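You operate a simulated robot arm through the tools that you are given. There is no shell and no other tool. Be economical: measure what you need, move in short steps, check, and stop when the job is done.

Carry out the task below with a simulated robot arm. There is one attempt and no reset: what you move stays moved.

Task
Press the ball in the press tray flat and put one small scoop of scallion on it.
Fine: slide the tray out for that and leave it out; stand the empty scoop back. Set down upright: small scoop. Where these are worked on the way, their far stop is far enough and under half their travel is too little: press tray.

The check looks at the end state, three seconds after you hand in, the way a careful person would. Anything else that was tipped, shoved, dropped, spilled or broken makes it a failure.

Robot
A 6-joint arm with a two-finger parallel gripper, fixed in place. Base frame: the origin is at the foot of the arm, x ahead of it, y to its left, z up; the work surface is at about z = 0.83. Lengths are in m, angles in degrees, forces in N, time in s.
With the tool pointing down near the work surface it reaches from about 0.24 to 0.64 m from the base axis. Its first joint turns from -66.0 to 66.0 degrees. Payload 2.7 kg.
The TCP is the grasp point between the finger pads, 0.023 m short of the fingertips. In the tool frame z runs along the fingers and y along their closing line. The gripper opens to 0.094 m. The fingers are 0.038 m wide and 0.01 m thick; the gripper's body (0.054 by 0.096 m) begins 0.039 m behind the TCP.
Orientation is that of the tool frame in the base frame, as [roll, pitch, yaw] about the fixed x, y, z axes, in that order (R = Rz(yaw) Ry(pitch) Rx(roll)). With the fingers straight down and closing along the base's y, the tool's x points along the base's -x, its y along +y and its z along -z.

Tools
- The arm moves only by the tool move_arm. Its arguments are lists of equal length, an entry for each row: "xyz": the shift along the base's x, y, z in m, a list of three; "turn": the turn, a rotation vector about the base's x, y, z in degrees, a list of three. In form: {"xyz": [[tx, ty, tz], ...], "turn": [[wx, wy, wz], ...]}. A call has 1 to 12 rows; each row shifts and turns the commanded pose from where the row before left it. "fingers" is the finger opening in m, from 0 to 0.094, set as the call begins (left out, the last holds). A row lasts 0.2 s, in which the tool goes at most 0.05 m and 8.6 degrees; a call with a longer step from one row to the next is refused whole, and so is a gripper value outside its range. A pose out of reach is approached as far as the arm can. The call stops where the force on the tool passes 40 N (or 10 N more than at its start, if that is more) or the arm is blocked; 0.2 s more then pass. The fingers move at their own pace (about 0.045 m/s each) and stop on an object; they squeeze with about 26 N. The grip force told is the motor's: it shows also when the fingers shut on nothing. Time passes only in rows, and 0.2 s behind the last, so rows that do not move let the fingers close. It gives the time, the measured TCP pose, the force on the tool (base axes), the opening and the grip force at its end, in the units of the frame above (readings bear some noise), with the torque about the TCP (base axes, N m) and any sound that the robot's microphone picked up.
- Cameras (640 x 400 px; columns grow to the right, rows downward): "scene" is fixed at [0.0572, -0.4172, 1.4117]; the picture's right is [0.92, -0.40, 0.00], its down [-0.20, -0.45, -0.87] and it looks along [0.35, 0.80, -0.50] (base axes); focal length 318 px, centre (320, 200). "wrist" rides on the gripper at [0.086, 0.016, -0.075] in the tool frame; the picture's right is [-0.18, 0.98, 0.00], its down [-0.58, -0.11, -0.81] and it looks along [-0.79, -0.15, 0.59] (tool axes); focal length 243 px, centre (320, 200). There is no depth. A picture from a camera that has moved, and an enlarged one, comes with that camera's place and axes in the base frame and with its lens.
- get_image(camera): a new picture of that camera. No time passes.
- inspect(camera, box): a new picture of the part [left, top, right, bottom] of that camera's present view, enlarged. No time passes.
- hand_in(): hands the job in; it is judged then, once.

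Work in short steps. Places have to be worked out from the pictures, the camera data and where the tool is seen: move nearer, look again, correct. Check each grasp and each placing, and mend what went wrong. You have 120 turns and 76 pictures in all, those below and enlarged ones among them. Open the gripper and draw the arm clear of the work before you hand the job in, unless the task says otherwise; then end with one line.

The tools are called after "Emit:" by a JSON object that holds its "op" and its "data". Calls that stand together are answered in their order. move_arm: Moves the arm, as the interface text tells. Its arguments: {"type":"object","properties":{"xyz":{"type":"array"},"turn":{"type":"array"},"fingers":{"type":"number"}},"required":["xyz","turn"]} The other tools are called the same way: get_image (camera) takes a picture; inspect (camera, box) takes an enlarged picture of a part of a camera's view; hand_in () hands the job in.

At the start:

```text
time_s: 0.0
ee_pos: [0.3759, -0.014, 1.209]
ee_rot: [179.8, 0.0, -180.0]
force: [0.2, -0.1, -0.5]
moment: [-0.01, -0.01, 0.01]
gripper_width: 0.0941
finger_force: 0.1
```

scene: 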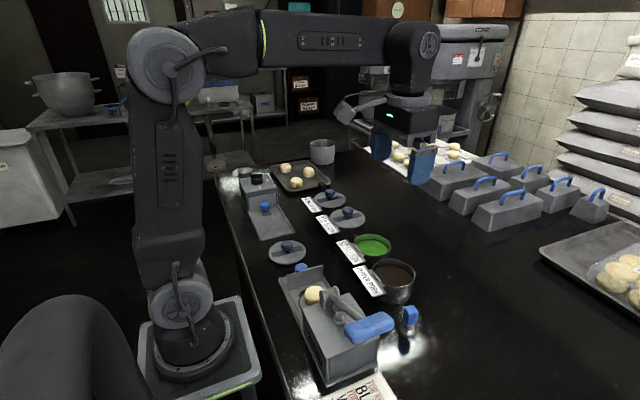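
wrist: 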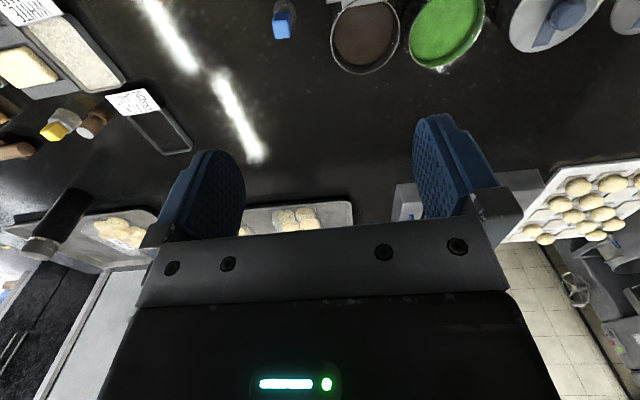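

I start by enlarging the press area and the bowls in the scene view.

Emit:
{"op": "inspect", "data": {"camera": "scene", "box": [260, 240, 440, 400]}}

Emit:
{"op": "inspect", "data": {"camera": "scene", "box": [220, 130, 420, 280]}}

```text
2.50 times, centred on (350, 320) of scene
camera zoom: at [0.0572, -0.4172, 1.4117], right [0.92, -0.4, 0.0], down [-0.2, -0.45, -0.87], along [0.35, 0.8, -0.5], focal length 795 px, centre (245, -100)
```

zoom: 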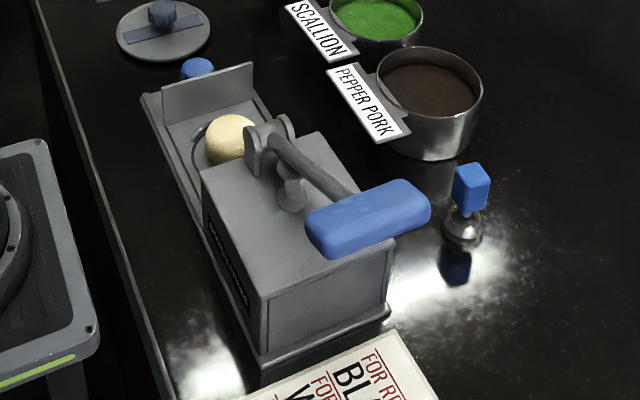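

```text
2.67 times, centred on (320, 205) of scene
camera zoom: at [0.0572, -0.4172, 1.4117], right [0.92, -0.4, 0.0], down [-0.2, -0.45, -0.87], along [0.35, 0.8, -0.5], focal length 848 px, centre (320, 187)
```

zoom: 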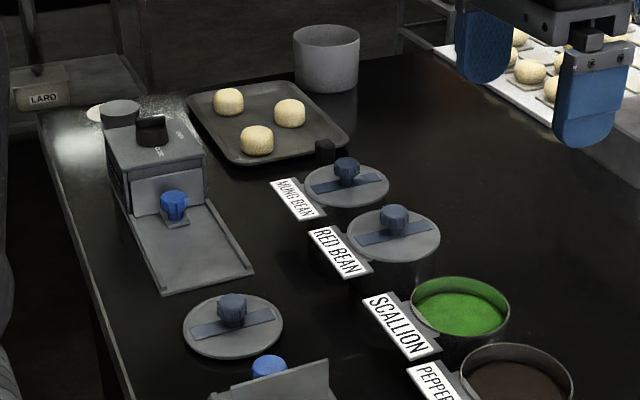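

Next I read the sign at the bottom edge and look at the press and scoop more closely.

Emit:
{"op": "inspect", "data": {"camera": "scene", "box": [310, 350, 410, 400]}}

Emit:
{"op": "inspect", "data": {"camera": "scene", "box": [275, 255, 355, 305]}}

Emit:
{"op": "inspect", "data": {"camera": "scene", "box": [380, 290, 440, 350]}}

```text
6.40 times, centred on (360, 375) of scene
camera zoom: at [0.0572, -0.4172, 1.4117], right [0.92, -0.4, 0.0], down [-0.2, -0.45, -0.87], along [0.35, 0.8, -0.5], focal length 2036 px, centre (64, -920)
```

zoom: 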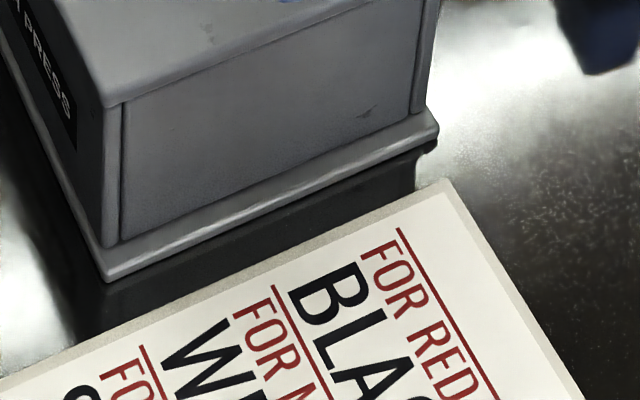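

```text
8.00 times, centred on (315, 280) of scene
camera zoom: at [0.0572, -0.4172, 1.4117], right [0.92, -0.4, 0.0], down [-0.2, -0.45, -0.87], along [0.35, 0.8, -0.5], focal length 2545 px, centre (360, -440)
```

zoom: 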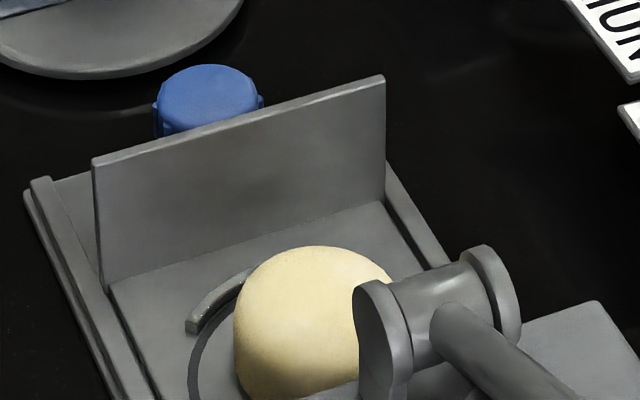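

```text
6.67 times, centred on (410, 320) of scene
camera zoom: at [0.0572, -0.4172, 1.4117], right [0.92, -0.4, 0.0], down [-0.2, -0.45, -0.87], along [0.35, 0.8, -0.5], focal length 2121 px, centre (-280, -600)
```

zoom: 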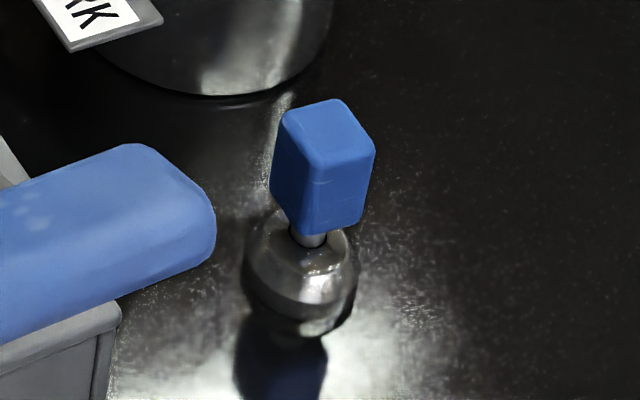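

The tray's panel and knob seem to be at about (0.25, 0.13–0.145), the ball at (0.25, 0.065), the raised lever handle at (0.255, -0.15, 1.0) and the small scoop at (0.40, -0.08). I turn the tool -90° about z and move to a viewpoint on the +y side of the press, staying high.

Emit:
{"op": "move_arm", "data": {"xyz": [[-0.01, 0.02, -0.01], [-0.01, 0.02, -0.01], [-0.01, 0.02, -0.01], [-0.01, 0.02, -0.01], [-0.01, 0.02, -0.01], [-0.01, 0.02, -0.01], [-0.01, 0.02, -0.01], [-0.01, 0.02, -0.01], [-0.01, 0.02, -0.01], [-0.01, 0.02, -0.01], [-0.01, 0.02, -0.01]], "turn": [[0, 0, -8.18], [0, 0, -8.18], [0, 0, -8.18], [0, 0, -8.18], [0, 0, -8.18], [0, 0, -8.18], [0, 0, -8.18], [0, 0, -8.18], [0, 0, -8.18], [0, 0, -8.18], [0, 0, -8.18]], "fingers": 0.0}}

Emit:
{"op": "get_image", "data": {"camera": "wrist"}}

```text
time_s: 2.4
ee_pos: [0.2656, 0.2065, 1.0992]
ee_rot: [179.9, 0.0, 90.0]
force: [0.5, -0.2, 0.1]
moment: [0.0, 0.04, 0.0]
gripper_width: 0.0
finger_force: 26.2
```

```text
68 pictures are left
camera wrist: at [0.2823, 0.2928, 1.1726], right [0.98, -0.18, 0.0], down [-0.11, -0.58, 0.81], along [-0.15, -0.79, -0.59], focal length 243 px, centre (320, 200)
```

wrist: 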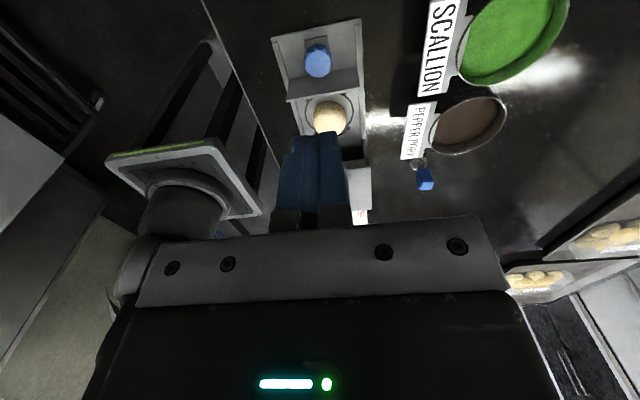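

The wrist camera now sees the knob and ball from above, so I enlarge that part.

Emit:
{"op": "inspect", "data": {"camera": "wrist", "box": [250, 0, 410, 140]}}

Emit:
{"op": "inspect", "data": {"camera": "wrist", "box": [390, 0, 590, 200]}}

```text
2.86 times, centred on (330, 70) of wrist
camera zoom: at [0.2823, 0.2928, 1.1726], right [0.98, -0.18, 0.0], down [-0.11, -0.58, 0.81], along [-0.15, -0.79, -0.59], focal length 693 px, centre (291, 571)
```

zoom: 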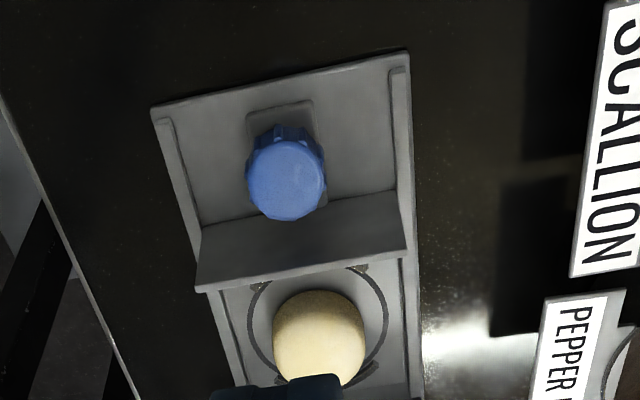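

```text
2.00 times, centred on (490, 100) of wrist
camera zoom: at [0.2823, 0.2928, 1.1726], right [0.98, -0.18, 0.0], down [-0.11, -0.58, 0.81], along [-0.15, -0.79, -0.59], focal length 485 px, centre (-20, 400)
```

zoom: 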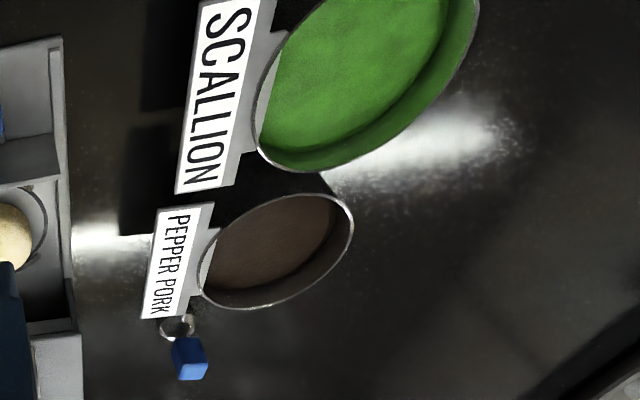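

Triangulating from both views puts the knob at about (0.256, 0.160, top z 0.872) with a 0.034 m diameter, and the panel top at z 0.886, y 0.129. I descend above the knob with the fingers half open and check.

Emit:
{"op": "move_arm", "data": {"xyz": [[-0.0096, -0.0015, 0], [0, -0.04, -0.02], [0, 0, -0.04], [0, 0, -0.04], [0, 0, -0.04], [0, 0, -0.02]], "turn": [[0, 0, 0], [0, 0, 0], [0, 0, 0], [0, 0, 0], [0, 0, 0], [0, 0, 0]], "fingers": 0.06}}

Emit:
{"op": "get_image", "data": {"camera": "wrist"}}

Emit:
{"op": "inspect", "data": {"camera": "scene", "box": [240, 200, 400, 340]}}

```text
time_s: 3.8
ee_pos: [0.2568, 0.1643, 0.9381]
ee_rot: [179.9, 0.1, 90.0]
force: [0.5, -0.6, -0.1]
moment: [0.03, -0.01, 0.03]
gripper_width: 0.0599
finger_force: 0.0
```

```text
65 pictures are left
camera wrist: at [0.2731, 0.2513, 1.0133], right [0.98, -0.18, 0.0], down [-0.11, -0.58, 0.81], along [-0.15, -0.79, -0.59], focal length 243 px, centre (320, 200)
```

wrist: 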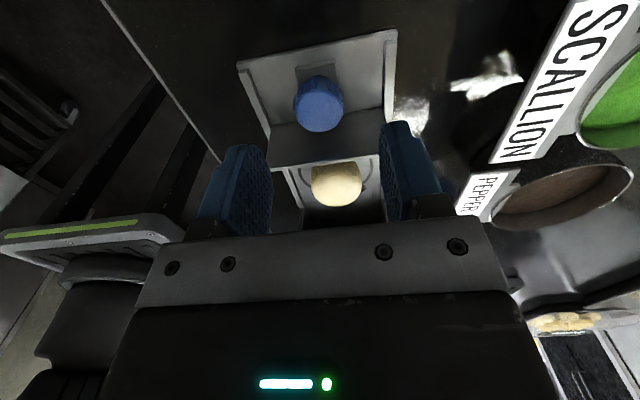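

```text
2.86 times, centred on (320, 270) of scene
camera zoom: at [0.0572, -0.4172, 1.4117], right [0.92, -0.4, 0.0], down [-0.2, -0.45, -0.87], along [0.35, 0.8, -0.5], focal length 909 px, centre (320, 0)
```

zoom: 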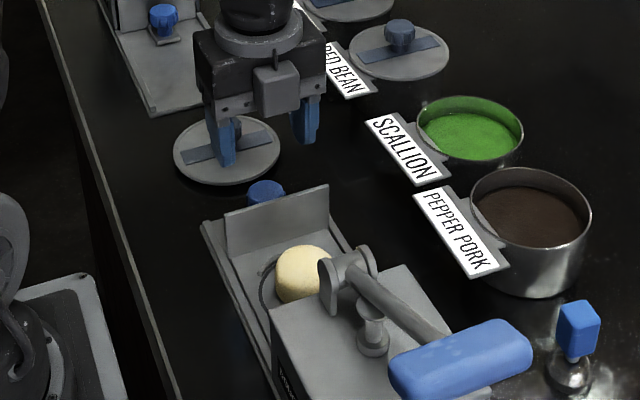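

The knob reads (0.256, 0.162), as expected. I descend over it.

Emit:
{"op": "move_arm", "data": {"xyz": [[0, 0.003, -0.03], [0, 0, -0.033]], "turn": [[0, 0, 0], [0, 0, 0]]}}

Emit:
{"op": "get_image", "data": {"camera": "wrist"}}

```text
time_s: 4.4
ee_pos: [0.2559, 0.167, 0.8767]
ee_rot: [179.8, 0.0, 90.0]
force: [-0.6, -0.3, 0.3]
moment: [0.02, -0.01, -0.04]
gripper_width: 0.0601
finger_force: 0.1
```

```text
63 pictures are left
camera wrist: at [0.2728, 0.2539, 0.9499], right [0.98, -0.18, 0.0], down [-0.11, -0.58, 0.81], along [-0.15, -0.79, -0.59], focal length 243 px, centre (320, 200)
```

wrist: 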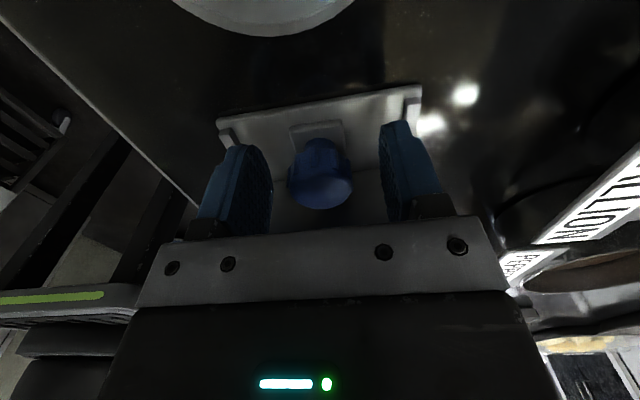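

The knob sits between the pads, so I close on it.

Emit:
{"op": "move_arm", "data": {"xyz": [[0, 0, 0], [0, 0, 0], [0, 0, 0]], "turn": [[0, 0, 0], [0, 0, 0], [0, 0, 0]], "fingers": 0.0}}

```text
time_s: 5.2
ee_pos: [0.2547, 0.1661, 0.8755]
ee_rot: [-179.9, 0.3, 90.0]
force: [-15.2, 0.7, -1.8]
moment: [0.12, -0.13, -0.18]
gripper_width: 0.0338
finger_force: 44.9
```

The grip is good at 0.034 m, with a small side load. I ease 1.5 mm in -x and push the tray inwards (-y).

Emit:
{"op": "move_arm", "data": {"xyz": [[-0.0015, 0, 0], [0, -0.012, 0], [0, -0.012, 0], [0, -0.012, 0], [0, -0.012, 0]], "turn": [[0, 0, 0], [0, 0, 0], [0, 0, 0], [0, 0, 0], [0, 0, 0]]}}

```text
time_s: 6.4
ee_pos: [0.2546, 0.1181, 0.876]
ee_rot: [179.9, 0.2, 90.0]
force: [1.7, 1.6, -31.5]
moment: [0.15, 0.31, -0.08]
gripper_width: 0.0336
finger_force: 44.9
```

The tray moves 0.048 m, but a vertical load of -31 N has built up. I lower 1.5 mm to relieve it and continue in smaller steps.

Emit:
{"op": "move_arm", "data": {"xyz": [[0, 0, -0.0015], [0, 0, 0]], "turn": [[0, 0, 0], [0, 0, 0]]}}

Emit:
{"op": "inspect", "data": {"camera": "scene", "box": [240, 200, 400, 340]}}

```text
time_s: 7.0
ee_pos: [0.2551, 0.1186, 0.8764]
ee_rot: [179.7, 0.0, 90.1]
force: [-12.0, -1.7, 32.6]
moment: [-0.31, 0.42, -0.11]
gripper_width: 0.0335
finger_force: 45.6
```

```text
2.86 times, centred on (320, 270) of scene
camera zoom: at [0.0566, -0.4173, 1.4116], right [0.92, -0.4, 0.0], down [-0.2, -0.45, -0.87], along [0.35, 0.8, -0.49], focal length 909 px, centre (320, 0)
```

zoom: 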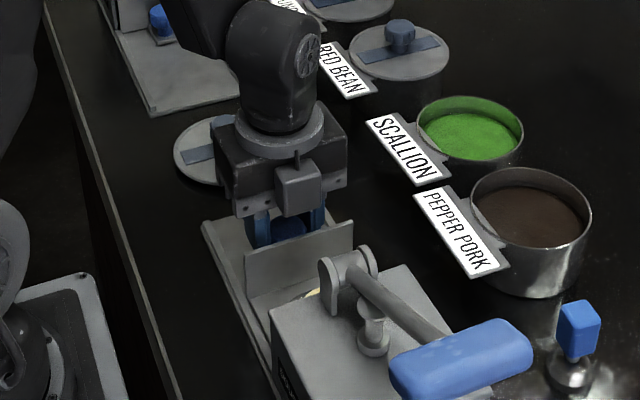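

The ball is going in under the housing. I re-centre the height by +0.75 mm and keep pushing.

Emit:
{"op": "move_arm", "data": {"xyz": [[-0.0005, 0, 0.0008], [0, -0.01, 0], [0, -0.01, 0], [0, -0.01, 0]], "turn": [[0, 0, 0], [0, 0, 0], [0, 0, 0], [0, 0, 0]]}}

```text
time_s: 8.0
ee_pos: [0.2557, 0.0889, 0.876]
ee_rot: [179.8, -0.1, 90.0]
force: [2.1, 0.8, 31.9]
moment: [-0.4, 0.28, -0.14]
gripper_width: 0.0334
finger_force: 44.5
```

It moves freely along y, so I trim the height slightly and continue.

Emit:
{"op": "move_arm", "data": {"xyz": [[0, 0, 0.0007], [0, -0.008, 0], [0, -0.008, 0], [0, -0.008, 0]], "turn": [[0, 0, 0], [0, 0, 0], [0, 0, 0], [0, 0, 0]]}}

Emit:
{"op": "inspect", "data": {"camera": "scene", "box": [240, 200, 400, 340]}}

```text
time_s: 9.0
ee_pos: [0.2544, 0.0648, 0.8768]
ee_rot: [179.9, 0.2, 90.1]
force: [13.2, 1.1, -4.8]
moment: [0.64, 0.04, 0.17]
gripper_width: 0.0336
finger_force: 44.9
```

```text
2.86 times, centred on (320, 270) of scene
camera zoom: at [0.0576, -0.4171, 1.4117], right [0.92, -0.4, 0.0], down [-0.2, -0.45, -0.87], along [0.35, 0.8, -0.5], focal length 909 px, centre (320, 0)
```

zoom: 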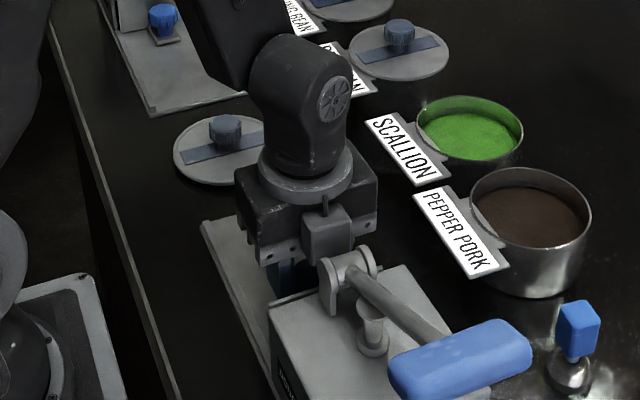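

The panel is close to the housing and the gripper's front box is nearing the lever ears. I release, back off in +y, and finish the push with closed fingers behind the knob.

Emit:
{"op": "move_arm", "data": {"xyz": [[0, 0, 0], [0, 0, 0], [0, 0.025, 0], [0, 0.025, 0]], "turn": [[0, 0, 0], [0, 0, 0], [0, 0, 0], [0, 0, 0]], "fingers": 0.06}}

Emit:
{"op": "move_arm", "data": {"xyz": [[0, 0, 0], [0, 0, 0], [0, 0, 0], [0, -0.01, 0], [0, -0.01, 0]], "turn": [[0, 0, 0], [0, 0, 0], [0, 0, 0], [0, 0, 0], [0, 0, 0]], "fingers": 0.0}}

Emit:
{"op": "get_image", "data": {"camera": "wrist"}}

```text
time_s: 10.0
ee_pos: [0.2539, 0.1132, 0.8758]
ee_rot: [179.9, 0.1, 89.9]
force: [-1.4, 0.8, -0.1]
moment: [0.02, 0.01, 0.03]
gripper_width: 0.0598
finger_force: 0.1
```

```text
time_s: 11.2
ee_pos: [0.2533, 0.0945, 0.8762]
ee_rot: [179.9, 0.1, 90.0]
force: [0.8, -0.1, -0.9]
moment: [0.01, -0.01, -0.04]
gripper_width: 0.0002
finger_force: 25.8
```

```text
60 pictures are left
camera wrist: at [0.2704, 0.1814, 0.9503], right [0.98, -0.18, 0.0], down [-0.11, -0.58, 0.81], along [-0.15, -0.79, -0.59], focal length 243 px, centre (320, 200)
```

wrist: 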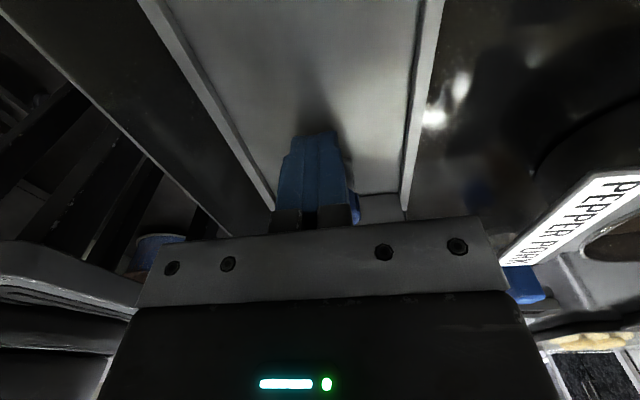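

The closed fingers are about at the knob, so I push on slowly until the stop.

Emit:
{"op": "move_arm", "data": {"xyz": [[0, -0.006, 0], [0, -0.006, 0], [0, -0.006, 0], [0, -0.006, 0], [0, -0.006, 0], [0, -0.006, 0]], "turn": [[0, 0, 0], [0, 0, 0], [0, 0, 0], [0, 0, 0], [0, 0, 0], [0, 0, 0]]}}

Emit:
{"op": "inspect", "data": {"camera": "scene", "box": [240, 200, 400, 340]}}

```text
time_s: 12.2
ee_pos: [0.2552, 0.0757, 0.8763]
ee_rot: [179.7, -0.1, 90.1]
force: [-8.2, 20.0, -1.5]
moment: [0.04, 0.02, -0.13]
gripper_width: 0.0
finger_force: 26.4
stopped in row 4: the force on the tool passed its limit at 54 N (the readings are from after the stop); the commanded pose is now the measured one
```

```text
2.86 times, centred on (320, 270) of scene
camera zoom: at [0.057, -0.4167, 1.4118], right [0.92, -0.4, 0.0], down [-0.2, -0.45, -0.87], along [0.35, 0.8, -0.5], focal length 909 px, centre (320, 0)
```

zoom: 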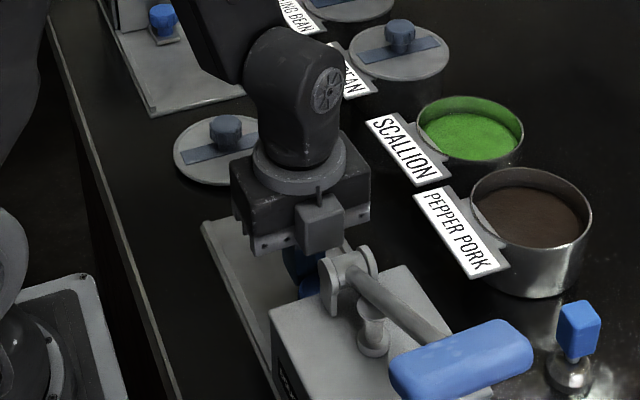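

The tray hit its far inner stop after about 0.12 m of travel. I back off, rise and move over the lever handle.

Emit:
{"op": "move_arm", "data": {"xyz": [[0, 0.02, 0.0], [0, 0.01, 0.045], [0, 0, 0.05], [0, 0, 0.05], [0, 0, 0.05], [0, 0, 0.05], [0, -0.045, 0], [0, -0.045, 0], [0, -0.045, 0], [0, -0.045, 0], [0, -0.025, 0]], "turn": [[0, 0, 0], [0, 0, 0], [0, 0, 0], [0, 0, 0], [0, 0, 0], [0, 0, 0], [0, 0, 0], [0, 0, 0], [0, 0, 0], [0, 0, 0], [0, 0, 0]]}}

Emit:
{"op": "get_image", "data": {"camera": "wrist"}}

Emit:
{"op": "get_image", "data": {"camera": "scene"}}

```text
time_s: 14.6
ee_pos: [0.255, -0.1024, 1.119]
ee_rot: [179.7, -0.1, 90.1]
force: [0.5, -0.1, -0.1]
moment: [-0.01, 0.02, 0.01]
gripper_width: 0.0
finger_force: 25.7
```

```text
58 pictures are left
camera wrist: at [0.2703, -0.0144, 1.1951], right [0.98, -0.18, 0.0], down [-0.11, -0.58, 0.8], along [-0.14, -0.79, -0.59], focal length 243 px, centre (320, 200)
```

wrist: 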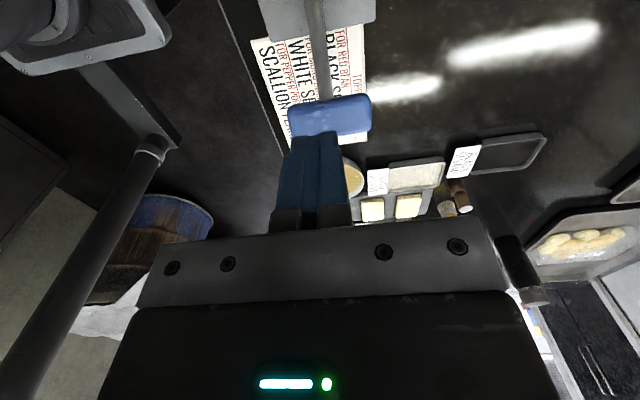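

```text
57 pictures are left
```

scene: 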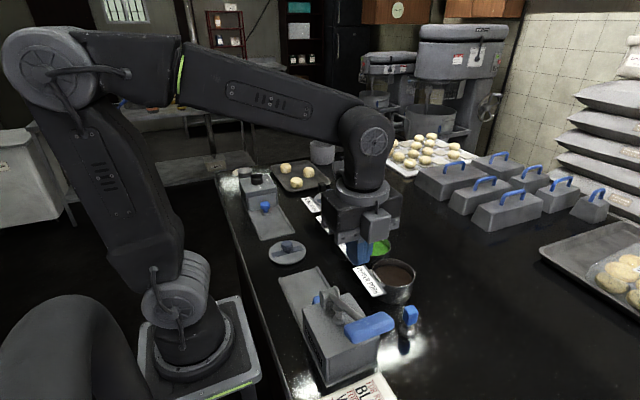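

The handle centre triangulates to (0.257, -0.147, 1.003). I move over it and press down in small steps.

Emit:
{"op": "move_arm", "data": {"xyz": [[0.002, -0.045, -0.02], [0, 0, -0.04], [0, 0, -0.015], [0, -0.001, -0.01], [0, -0.002, -0.01], [0, -0.002, -0.01]], "turn": [[0, 0, 0], [0, 0, 0], [0, 0, 0], [0, 0, 0], [0, 0, 0], [0, 0, 0]]}}

Emit:
{"op": "get_image", "data": {"camera": "scene"}}

```text
time_s: 16.0
ee_pos: [0.2575, -0.151, 1.0152]
ee_rot: [179.6, -0.2, 90.0]
force: [1.7, -0.2, 0.6]
moment: [0.02, 0.0, 0.01]
gripper_width: 0.0002
finger_force: 25.8
```

```text
56 pictures are left
```

scene: 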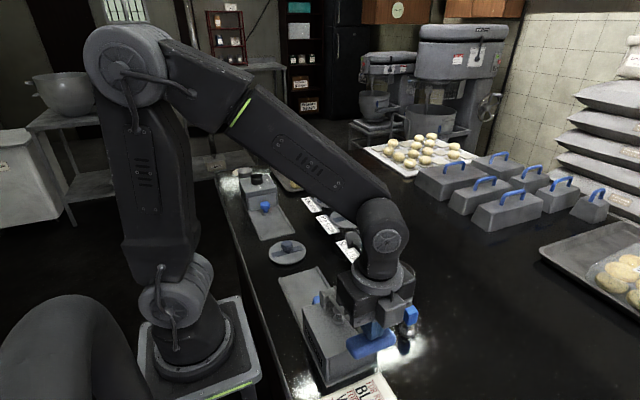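

The lever is going down with almost no resistance. I continue pressing.

Emit:
{"op": "move_arm", "data": {"xyz": [[0, -0.001, -0.01], [0, -0.001, -0.01], [0, 0, -0.01], [0, 0, -0.01], [0, 0, -0.008]], "turn": [[0, 0, 0], [0, 0, 0], [0, 0, 0], [0, 0, 0], [0, 0, 0]]}}

Emit:
{"op": "inspect", "data": {"camera": "scene", "box": [270, 250, 430, 390]}}

```text
time_s: 17.2
ee_pos: [0.257, -0.1515, 0.9684]
ee_rot: [179.7, -0.2, 90.1]
force: [-0.5, -1.2, 1.5]
moment: [0.0, 0.01, -0.03]
gripper_width: 0.0
finger_force: 26.4
```

```text
2.86 times, centred on (350, 320) of scene
camera zoom: at [0.0571, -0.4172, 1.4117], right [0.92, -0.4, 0.0], down [-0.2, -0.45, -0.87], along [0.35, 0.8, -0.5], focal length 909 px, centre (234, -143)
```

zoom: 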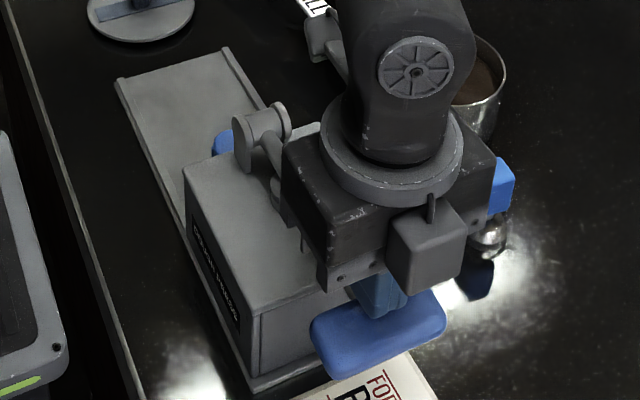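

The lever is near horizontal and still moving freely. I continue to its stop.

Emit:
{"op": "move_arm", "data": {"xyz": [[0, 0, -0.008], [0, 0, -0.008], [0, 0.001, -0.008], [0, 0.001, -0.008], [0, 0.001, -0.008]], "turn": [[0, 0, 0], [0, 0, 0], [0, 0, 0], [0, 0, 0], [0, 0, 0]]}}

Emit:
{"op": "inspect", "data": {"camera": "scene", "box": [270, 250, 430, 390]}}

```text
time_s: 18.2
ee_pos: [0.2565, -0.1503, 0.9409]
ee_rot: [179.6, 0.0, 90.1]
force: [-10.5, 3.9, 29.1]
moment: [0.21, 0.31, 0.02]
gripper_width: 0.0
finger_force: 25.8
stopped in row 4: the force on the tool passed its limit at 64 N (the readings are from after the stop); the commanded pose is now the measured one
```

```text
2.86 times, centred on (350, 320) of scene
camera zoom: at [0.0567, -0.4169, 1.4118], right [0.92, -0.4, 0.0], down [-0.2, -0.45, -0.87], along [0.35, 0.8, -0.5], focal length 909 px, centre (234, -143)
```

zoom: 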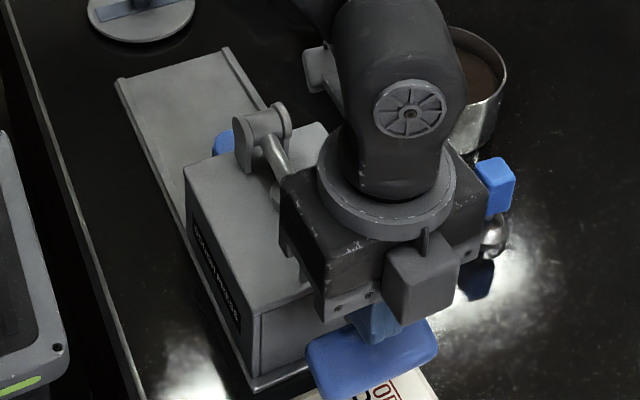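

A hard stop showed up at handle height of about 0.905. I press a little more and hold, to tell dough resistance from the end stop.

Emit:
{"op": "move_arm", "data": {"xyz": [[0, 0, -0.001], [0, 0, 0], [0, 0, -0.001], [0, 0, 0], [0, 0, 0]], "turn": [[0, 0, 0], [0, 0, 0], [0, 0, 0], [0, 0, 0], [0, 0, 0]]}}

```text
time_s: 18.6
ee_pos: [0.2569, -0.1522, 0.9416]
ee_rot: [179.7, 0.1, 90.1]
force: [-9.2, 3.4, 27.2]
moment: [0.2, 0.3, 0.04]
gripper_width: 0.0001
finger_force: 25.7
stopped in row 2: the force on the tool passed its limit at 44 N (the readings are from after the stop); the commanded pose is now the measured one
```

It doesn't yield further, so this is the end stop. I rise to see whether the lever returns by itself.

Emit:
{"op": "move_arm", "data": {"xyz": [[0, 0, 0.02], [0, 0, 0.04], [0, 0, 0.05], [0, 0, 0.05], [0, 0.03, 0.02]], "turn": [[0, 0, 0], [0, 0, 0], [0, 0, 0], [0, 0, 0], [0, 0, 0]]}}

Emit:
{"op": "get_image", "data": {"camera": "wrist"}}

Emit:
{"op": "inspect", "data": {"camera": "scene", "box": [270, 250, 430, 390]}}

```text
time_s: 19.8
ee_pos: [0.2572, -0.1199, 1.1203]
ee_rot: [179.6, 0.0, 90.2]
force: [-0.3, -0.7, 0.7]
moment: [0.02, 0.0, 0.01]
gripper_width: 0.0
finger_force: 25.4
```

```text
53 pictures are left
camera wrist: at [0.2733, -0.0334, 1.1952], right [0.98, -0.18, 0.01], down [-0.11, -0.58, 0.81], along [-0.14, -0.79, -0.59], focal length 243 px, centre (320, 200)
```

wrist: 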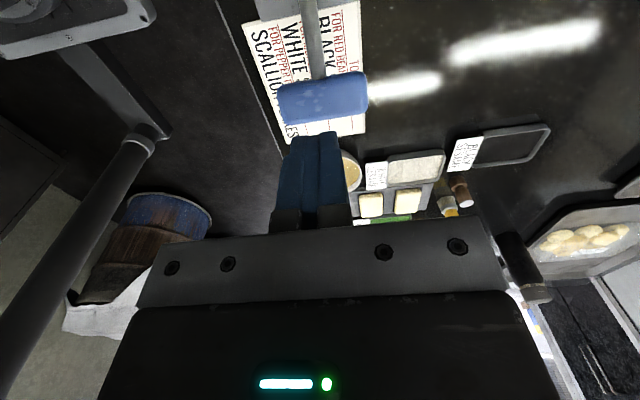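

```text
2.86 times, centred on (350, 320) of scene
camera zoom: at [0.0572, -0.4172, 1.4117], right [0.92, -0.4, 0.0], down [-0.2, -0.45, -0.87], along [0.35, 0.8, -0.5], focal length 909 px, centre (234, -143)
```

zoom: 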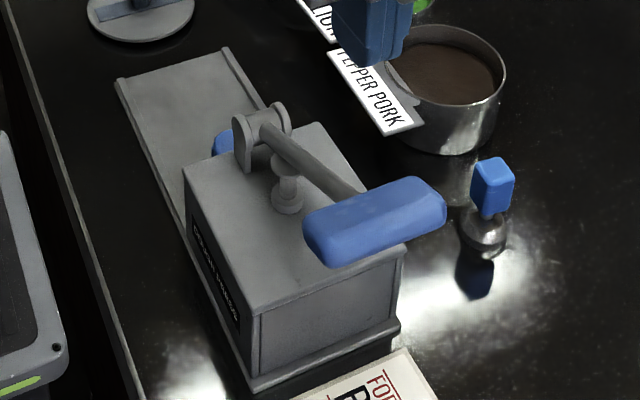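

The lever has sprung back up. To draw the tray out, I go round to the +y side, tilt the hand 20° away from the lever and come down in front of the knob at y≈0.11.

Emit:
{"op": "move_arm", "data": {"xyz": [[-0.001, 0.045, 0], [0, 0.045, 0], [0, 0.045, 0], [0, 0.045, 0], [0, 0.05, 0], [0, 0, -0.05], [0, 0, -0.05], [0, 0, -0.05], [0, 0, -0.05]], "turn": [[0, 0, 0], [0, 0, 0], [0, 0, 0], [-5, 0, 0], [-5, 0, 0], [-5, 0, 0], [-5, 0, 0], [0, 0, 0], [0, 0, 0]], "fingers": 0.06}}

Emit:
{"op": "get_image", "data": {"camera": "wrist"}}

```text
time_s: 21.8
ee_pos: [0.2575, 0.1098, 0.9212]
ee_rot: [179.7, 20.0, 90.0]
force: [0.0, 0.0, 0.2]
moment: [-0.03, -0.02, 0.02]
gripper_width: 0.06
finger_force: 0.0
```

```text
51 pictures are left
camera wrist: at [0.2728, 0.2166, 0.9613], right [0.98, -0.17, 0.07], down [-0.11, -0.27, 0.96], along [-0.14, -0.95, -0.29], focal length 243 px, centre (320, 200)
```

wrist: 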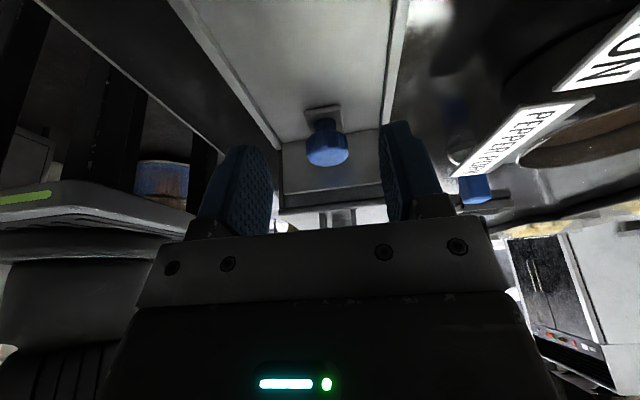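

The knob is visible and centred between the fingers. I lower to z 0.879 and slide in over it.

Emit:
{"op": "move_arm", "data": {"xyz": [[-0.001, 0, -0.042], [0, -0.02, 0], [0, -0.02, 0], [0, -0.017, 0]], "turn": [[0, 0, 0], [0, 0, 0], [0, 0, 0], [0, 0, 0]]}}

Emit:
{"op": "get_image", "data": {"camera": "wrist"}}

```text
time_s: 22.8
ee_pos: [0.255, 0.0526, 0.8788]
ee_rot: [179.7, 20.0, 90.1]
force: [0.3, 0.1, -0.2]
moment: [-0.02, -0.01, 0.02]
gripper_width: 0.0598
finger_force: 0.1
```

```text
50 pictures are left
camera wrist: at [0.2712, 0.1593, 0.9195], right [0.98, -0.17, 0.07], down [-0.11, -0.27, 0.96], along [-0.14, -0.95, -0.29], focal length 243 px, centre (320, 200)
```

wrist: 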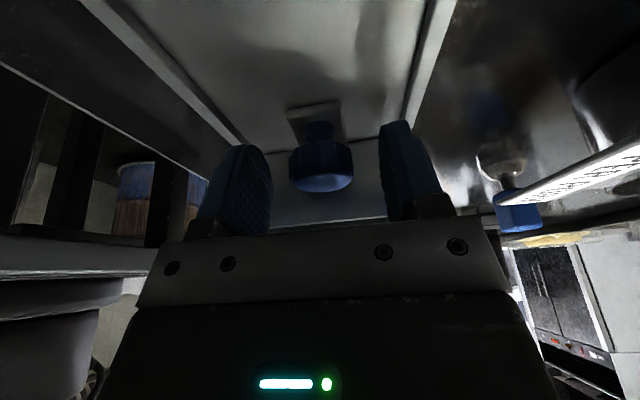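

Nothing touched and the knob lies between the pads. I close and read the grip.

Emit:
{"op": "move_arm", "data": {"xyz": [[0, 0, 0], [0, 0, 0], [0, 0, 0], [0, 0, 0]], "turn": [[0, 0, 0], [0, 0, 0], [0, 0, 0], [0, 0, 0]], "fingers": 0.0}}

```text
time_s: 23.8
ee_pos: [0.2549, 0.0518, 0.8786]
ee_rot: [179.6, 20.0, 90.1]
force: [-6.4, 0.8, 1.0]
moment: [0.36, 0.51, -0.11]
gripper_width: 0.0334
finger_force: 44.8
```

The grip is firm at 0.033 m. I draw the tray out in +y.

Emit:
{"op": "move_arm", "data": {"xyz": [[0, 0.006, 0], [0, 0.01, 0], [0, 0.01, 0], [0, 0.01, 0], [0, 0.01, 0]], "turn": [[0, 0, 0], [0, 0, 0], [0, 0, 0], [0, 0, 0], [0, 0, 0]]}}

```text
time_s: 25.0
ee_pos: [0.2558, 0.0973, 0.8784]
ee_rot: [179.6, 19.9, 90.1]
force: [-10.5, -0.9, 8.7]
moment: [-0.29, 0.62, -0.08]
gripper_width: 0.0331
finger_force: 45.1
```

The tray is following, so I continue outward.

Emit:
{"op": "move_arm", "data": {"xyz": [[-0.0005, 0.01, 0], [0, 0.012, 0], [0, 0.012, 0], [0, 0.012, 0], [0, 0.012, 0]], "turn": [[0, 0, 0], [0, 0, 0], [0, 0, 0], [0, 0, 0], [0, 0, 0]]}}

Emit:
{"op": "inspect", "data": {"camera": "scene", "box": [240, 220, 400, 340]}}

```text
time_s: 26.2
ee_pos: [0.2551, 0.1573, 0.8778]
ee_rot: [179.6, 19.8, 90.2]
force: [7.0, -1.7, 3.3]
moment: [-0.95, 0.38, 0.24]
gripper_width: 0.0334
finger_force: 45.2
```

```text
3.33 times, centred on (320, 280) of scene
camera zoom: at [0.0573, -0.4172, 1.4117], right [0.92, -0.4, 0.0], down [-0.2, -0.45, -0.87], along [0.35, 0.8, -0.5], focal length 1060 px, centre (320, -67)
```

zoom: 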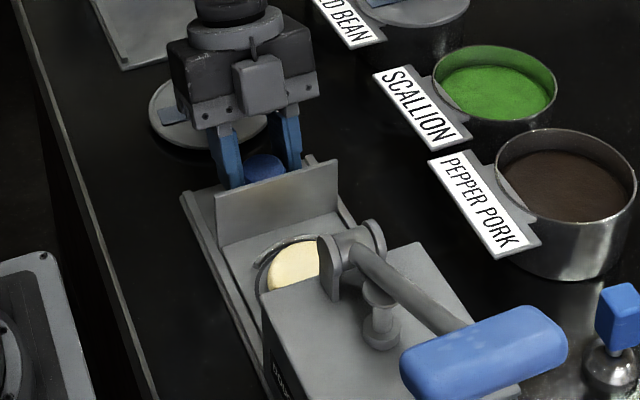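

The ball is now a flat disc. I pull the remainder up to the outer stop.

Emit:
{"op": "move_arm", "data": {"xyz": [[0, 0.007, 0], [0, 0.006, 0], [0, 0.004, 0], [0, 0.004, 0], [0, 0.004, 0]], "turn": [[0, 0, 0], [0, 0, 0], [0, 0, 0], [0, 0, 0], [0, 0, 0]]}}

```text
time_s: 27.2
ee_pos: [0.2558, 0.1706, 0.8781]
ee_rot: [179.9, 20.8, 90.0]
force: [10.0, -8.0, -0.4]
moment: [0.35, 0.32, 0.03]
gripper_width: 0.0332
finger_force: 44.8
stopped in row 4: the force on the tool passed its limit at 42 N (the readings are from after the stop); the commanded pose is now the measured one
```

Outer stop reached. I release and rise.

Emit:
{"op": "move_arm", "data": {"xyz": [[0, 0, 0], [0, 0, 0], [0, 0.003, 0.02], [0, 0, 0.05], [0, 0, 0.05], [0, 0, 0.05], [0, 0, 0.04], [0, 0, 0]], "turn": [[0, 0, 0], [0, 0, 0], [0, 0, 0], [0, 0, 0], [5, 0, 0], [5, 0, 0], [5, 0, 0], [5, 0, 0]], "fingers": 0.06}}

Emit:
{"op": "get_image", "data": {"camera": "wrist"}}

Emit:
{"op": "inspect", "data": {"camera": "scene", "box": [270, 220, 440, 350]}}

```text
time_s: 29.0
ee_pos: [0.2539, 0.175, 1.0889]
ee_rot: [179.8, 0.5, 90.2]
force: [-0.2, -0.4, -0.1]
moment: [-0.01, -0.02, -0.01]
gripper_width: 0.0602
finger_force: 0.0
```

```text
48 pictures are left
camera wrist: at [0.2708, 0.2629, 1.1636], right [0.98, -0.18, 0.0], down [-0.11, -0.57, 0.81], along [-0.15, -0.8, -0.58], focal length 243 px, centre (320, 200)
```

wrist: 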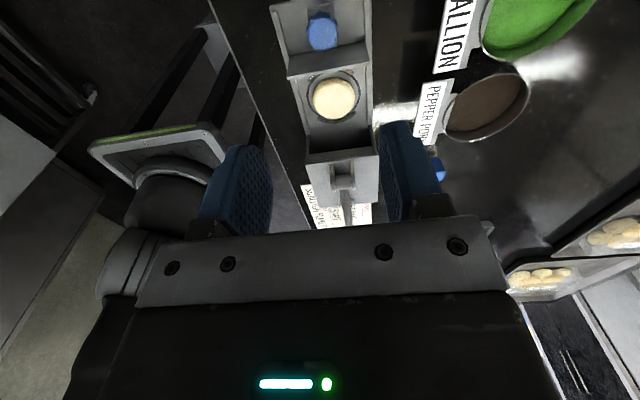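

```text
3.08 times, centred on (355, 285) of scene
camera zoom: at [0.0572, -0.4172, 1.4117], right [0.92, -0.4, 0.0], down [-0.2, -0.45, -0.87], along [0.35, 0.8, -0.5], focal length 979 px, centre (212, -62)
```

zoom: 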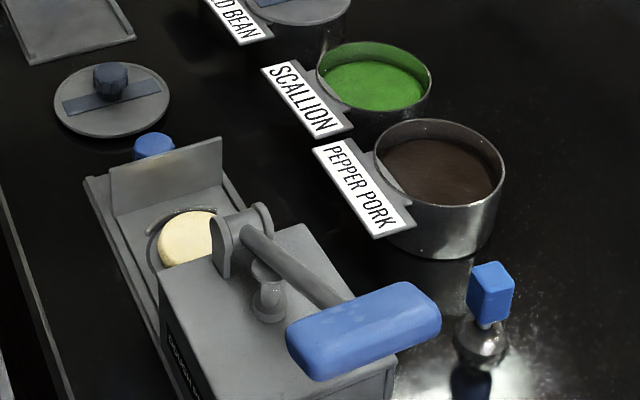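

The disc is at about (0.2545, 0.068). I move to look at the scoop near (0.40, -0.08).

Emit:
{"op": "move_arm", "data": {"xyz": [[0.025, -0.035, 0], [0.025, -0.035, 0], [0.025, -0.035, 0], [0.025, -0.035, -0.01], [0.025, -0.035, -0.01], [0.021, -0.035, -0.02]], "turn": [[0, 0, 0], [0, 0, 0], [0, 0, 0], [0, 0, 0], [0, 0, 0], [0, 0, 0]]}}

Emit:
{"op": "get_image", "data": {"camera": "wrist"}}

Emit:
{"op": "inspect", "data": {"camera": "wrist", "box": [260, 30, 400, 150]}}

```text
time_s: 30.4
ee_pos: [0.4, -0.0357, 1.0478]
ee_rot: [179.9, 0.7, 90.1]
force: [0.2, -0.3, 0.3]
moment: [0.03, 0.0, -0.02]
gripper_width: 0.0599
finger_force: 0.1
```

```text
46 pictures are left
camera wrist: at [0.4164, 0.0521, 1.1223], right [0.98, -0.18, 0.0], down [-0.11, -0.57, 0.81], along [-0.15, -0.8, -0.58], focal length 243 px, centre (320, 200)
```

wrist: 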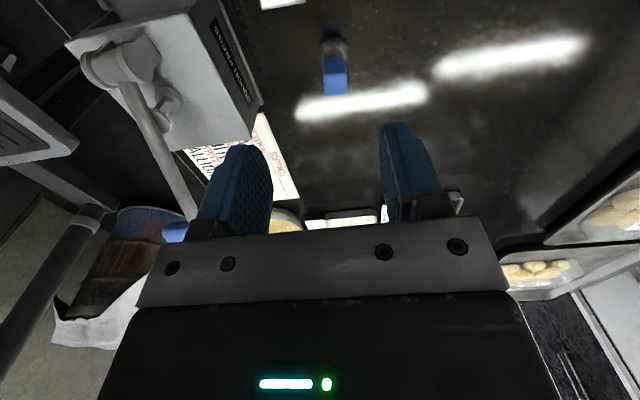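

```text
3.33 times, centred on (330, 90) of wrist
camera zoom: at [0.4164, 0.0521, 1.1223], right [0.98, -0.18, 0.0], down [-0.11, -0.57, 0.81], along [-0.15, -0.8, -0.58], focal length 809 px, centre (287, 567)
```

zoom: 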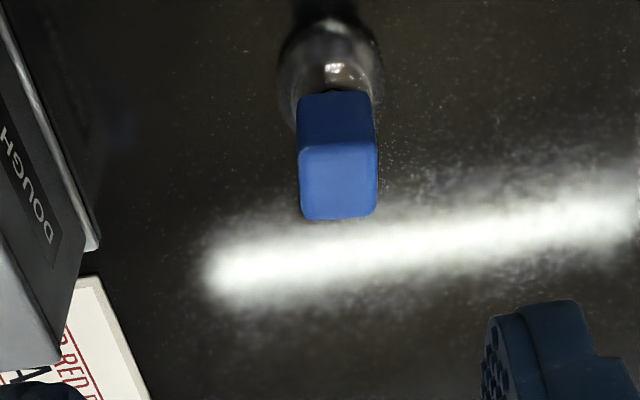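

The blue handle block has its top at (0.4085, -0.0755, 0.895), is about 0.022 m wide and yawed about -9°. I enlarge the scoop itself to understand its shape.

Emit:
{"op": "inspect", "data": {"camera": "scene", "box": [395, 300, 427, 340]}}

Emit:
{"op": "inspect", "data": {"camera": "wrist", "box": [313, 28, 353, 68]}}

```text
10.00 times, centred on (411, 320) of scene
camera zoom: at [0.0572, -0.4172, 1.4117], right [0.92, -0.4, 0.0], down [-0.2, -0.45, -0.87], along [0.35, 0.8, -0.5], focal length 3181 px, centre (-590, -1000)
```

zoom: 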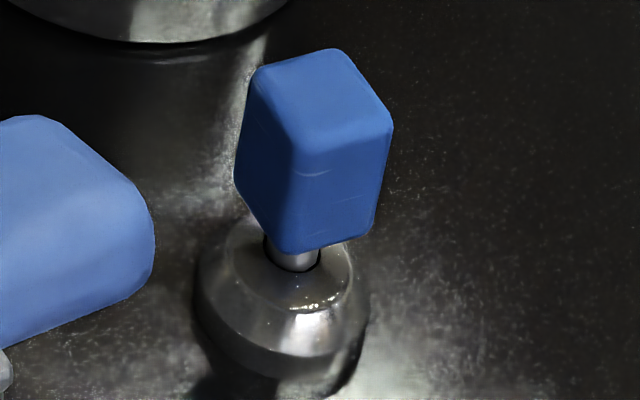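

```text
10.00 times, centred on (333, 48) of wrist
camera zoom: at [0.4164, 0.0521, 1.1223], right [0.98, -0.18, 0.0], down [-0.11, -0.57, 0.81], along [-0.15, -0.8, -0.58], focal length 2426 px, centre (190, 1720)
```

zoom: 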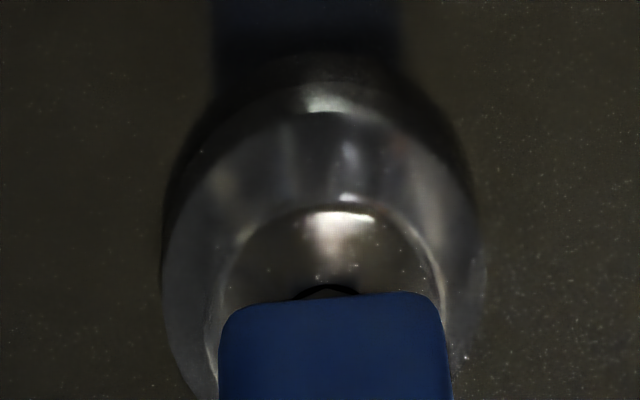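

The scoop looks like a small domed cup (about 0.019 m radius, top at z≈0.845) on a stem below the block, with its reflection under it. I turn -9° to align and come down over the block.

Emit:
{"op": "move_arm", "data": {"xyz": [[0.0085, -0.02, -0.03], [0, -0.0198, -0.04], [0, 0, -0.035], [0, 0, 0]], "turn": [[0, 0, -4.5], [0, 0, -4.5], [0, 0, 0], [0, 0, 0]]}}

Emit:
{"op": "get_image", "data": {"camera": "wrist"}}

```text
time_s: 31.4
ee_pos: [0.4101, -0.0762, 0.9444]
ee_rot: [179.8, 0.6, 81.0]
force: [0.4, -0.7, -1.1]
moment: [-0.02, 0.03, 0.02]
gripper_width: 0.0599
finger_force: 0.1
```

```text
42 pictures are left
camera wrist: at [0.4394, 0.0081, 1.0171], right [0.94, -0.34, 0.0], down [-0.2, -0.55, 0.81], along [-0.27, -0.77, -0.58], focal length 243 px, centre (320, 200)
```

wrist: 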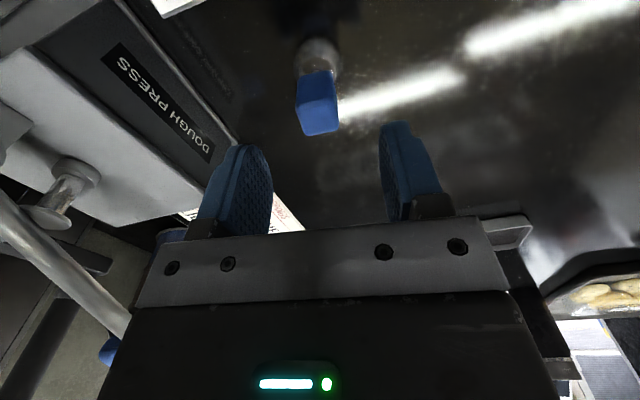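

The block centre reads (0.409, -0.075), under the TCP. I descend and check.

Emit:
{"op": "move_arm", "data": {"xyz": [[0, 0, -0.03], [-0.001, 0.001, -0.028], [0, 0, 0]], "turn": [[0, 0, 0], [0, 0, 0], [0, 0, 0]]}}

Emit:
{"op": "get_image", "data": {"camera": "wrist"}}

```text
time_s: 32.2
ee_pos: [0.4092, -0.0739, 0.8836]
ee_rot: [179.8, 0.6, 81.0]
force: [1.2, 1.2, -0.8]
moment: [-0.02, 0.01, 0.04]
gripper_width: 0.0602
finger_force: 0.1
```

```text
41 pictures are left
camera wrist: at [0.4387, 0.0103, 0.9582], right [0.94, -0.33, 0.0], down [-0.2, -0.55, 0.81], along [-0.27, -0.77, -0.58], focal length 243 px, centre (320, 200)
```

wrist: 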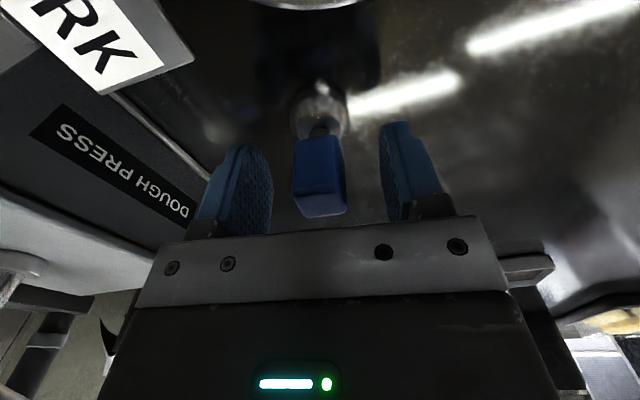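

The block lies centred between the pads, so I close on it.

Emit:
{"op": "move_arm", "data": {"xyz": [[0, 0, 0], [0, 0, 0], [0, 0, 0], [0, 0, 0]], "turn": [[0, 0, 0], [0, 0, 0], [0, 0, 0], [0, 0, 0]], "fingers": 0.0}}

```text
time_s: 33.2
ee_pos: [0.4097, -0.0738, 0.8855]
ee_rot: [179.9, 0.6, 81.0]
force: [-0.5, 0.2, 0.4]
moment: [0.01, 0.0, 0.02]
gripper_width: 0.0226
finger_force: 26.1
```

I'm holding it at 0.0226 m. The pick-up pose was TCP (0.4097, -0.0738, 0.885). I lift straight up and look.

Emit:
{"op": "move_arm", "data": {"xyz": [[0, 0, 0.02], [0, 0, 0.04], [0, 0, 0.05], [0, 0, 0.05], [0, 0, 0.0]], "turn": [[0, 0, 0], [0, 0, 0], [0, 0, 0], [0, 0, 0], [0, 0, 0]]}}

Emit:
{"op": "get_image", "data": {"camera": "scene"}}

Emit:
{"op": "get_image", "data": {"camera": "wrist"}}

```text
time_s: 34.4
ee_pos: [0.4076, -0.0729, 1.0455]
ee_rot: [180.0, 0.6, 81.1]
force: [0.1, 0.0, -0.3]
moment: [0.03, -0.02, 0.0]
gripper_width: 0.0225
finger_force: 26.4
```

```text
40 pictures are left
```

scene: 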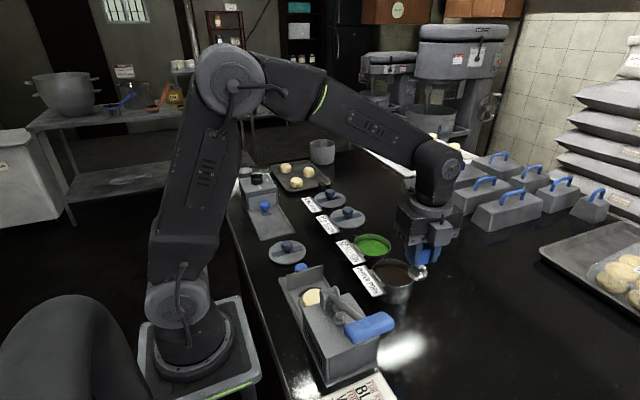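

```text
39 pictures are left
camera wrist: at [0.4371, 0.0114, 1.1196], right [0.94, -0.34, 0.0], down [-0.2, -0.55, 0.81], along [-0.27, -0.77, -0.58], focal length 243 px, centre (320, 200)
```

wrist: 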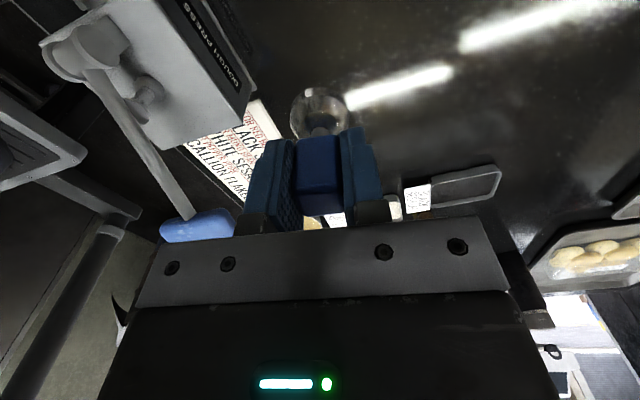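

Emit:
{"op": "inspect", "data": {"camera": "wrist", "box": [280, 70, 360, 150]}}

Emit:
{"op": "inspect", "data": {"camera": "scene", "box": [395, 235, 445, 295]}}

```text
5.00 times, centred on (320, 110) of wrist
camera zoom: at [0.4371, 0.0114, 1.1196], right [0.94, -0.34, 0.0], down [-0.2, -0.55, 0.81], along [-0.27, -0.77, -0.58], focal length 1213 px, centre (320, 650)
```

zoom: 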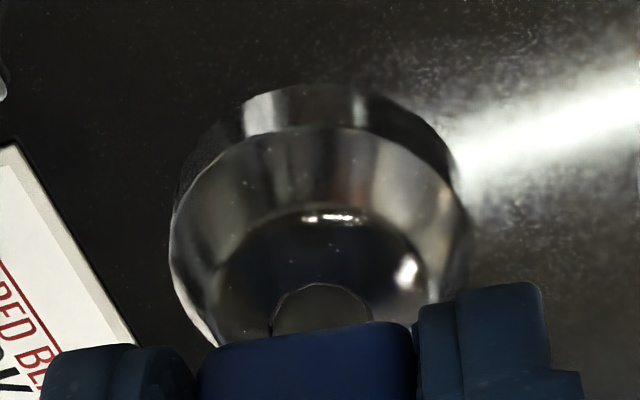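

```text
6.67 times, centred on (420, 265) of scene
camera zoom: at [0.0572, -0.4172, 1.4117], right [0.92, -0.4, 0.0], down [-0.2, -0.45, -0.87], along [0.35, 0.8, -0.5], focal length 2121 px, centre (-347, -233)
```

zoom: 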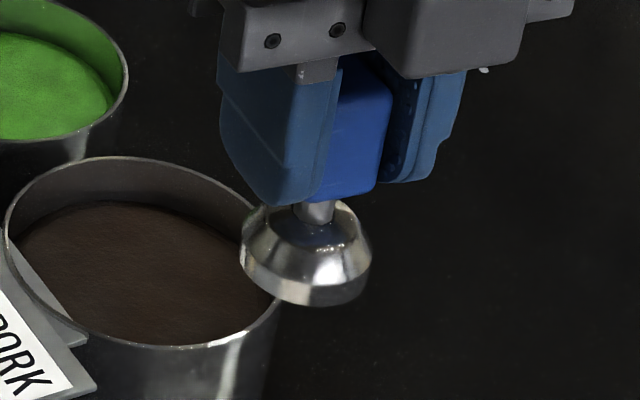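

The scoop hangs cleanly. To learn where its mouth is, I tilt the empty scoop towards the scene camera while high above the table.

Emit:
{"op": "move_arm", "data": {"xyz": [[0, 0, 0.02], [0, 0, 0.02], [0, 0, 0.02], [0, 0, 0.02], [0, 0, 0], [0, 0, 0], [0, 0, 0], [0, 0, 0]], "turn": [[-8, 0, 0], [-8, 0, 0], [-8, 0, 0], [-8, 0, 0], [-8, 0, 0], [-8, 0, 0], [-8, 0, 0], [-8, 0, 0]]}}

Emit:
{"op": "inspect", "data": {"camera": "scene", "box": [380, 190, 460, 270]}}

```text
time_s: 36.2
ee_pos: [0.4077, -0.0724, 1.1264]
ee_rot: [161.5, 63.2, 69.6]
force: [-0.9, -0.5, -1.1]
moment: [0.01, 0.01, 0.02]
gripper_width: 0.0227
finger_force: 26.1
```

```text
5.00 times, centred on (420, 230) of scene
camera zoom: at [0.0572, -0.4172, 1.4117], right [0.92, -0.4, 0.0], down [-0.2, -0.45, -0.87], along [0.35, 0.8, -0.5], focal length 1591 px, centre (-180, 50)
```

zoom: 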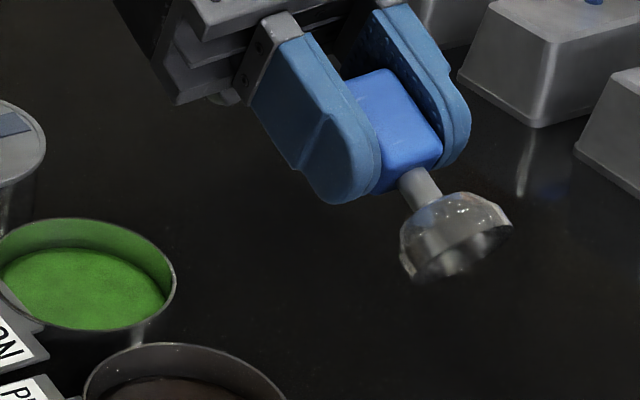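

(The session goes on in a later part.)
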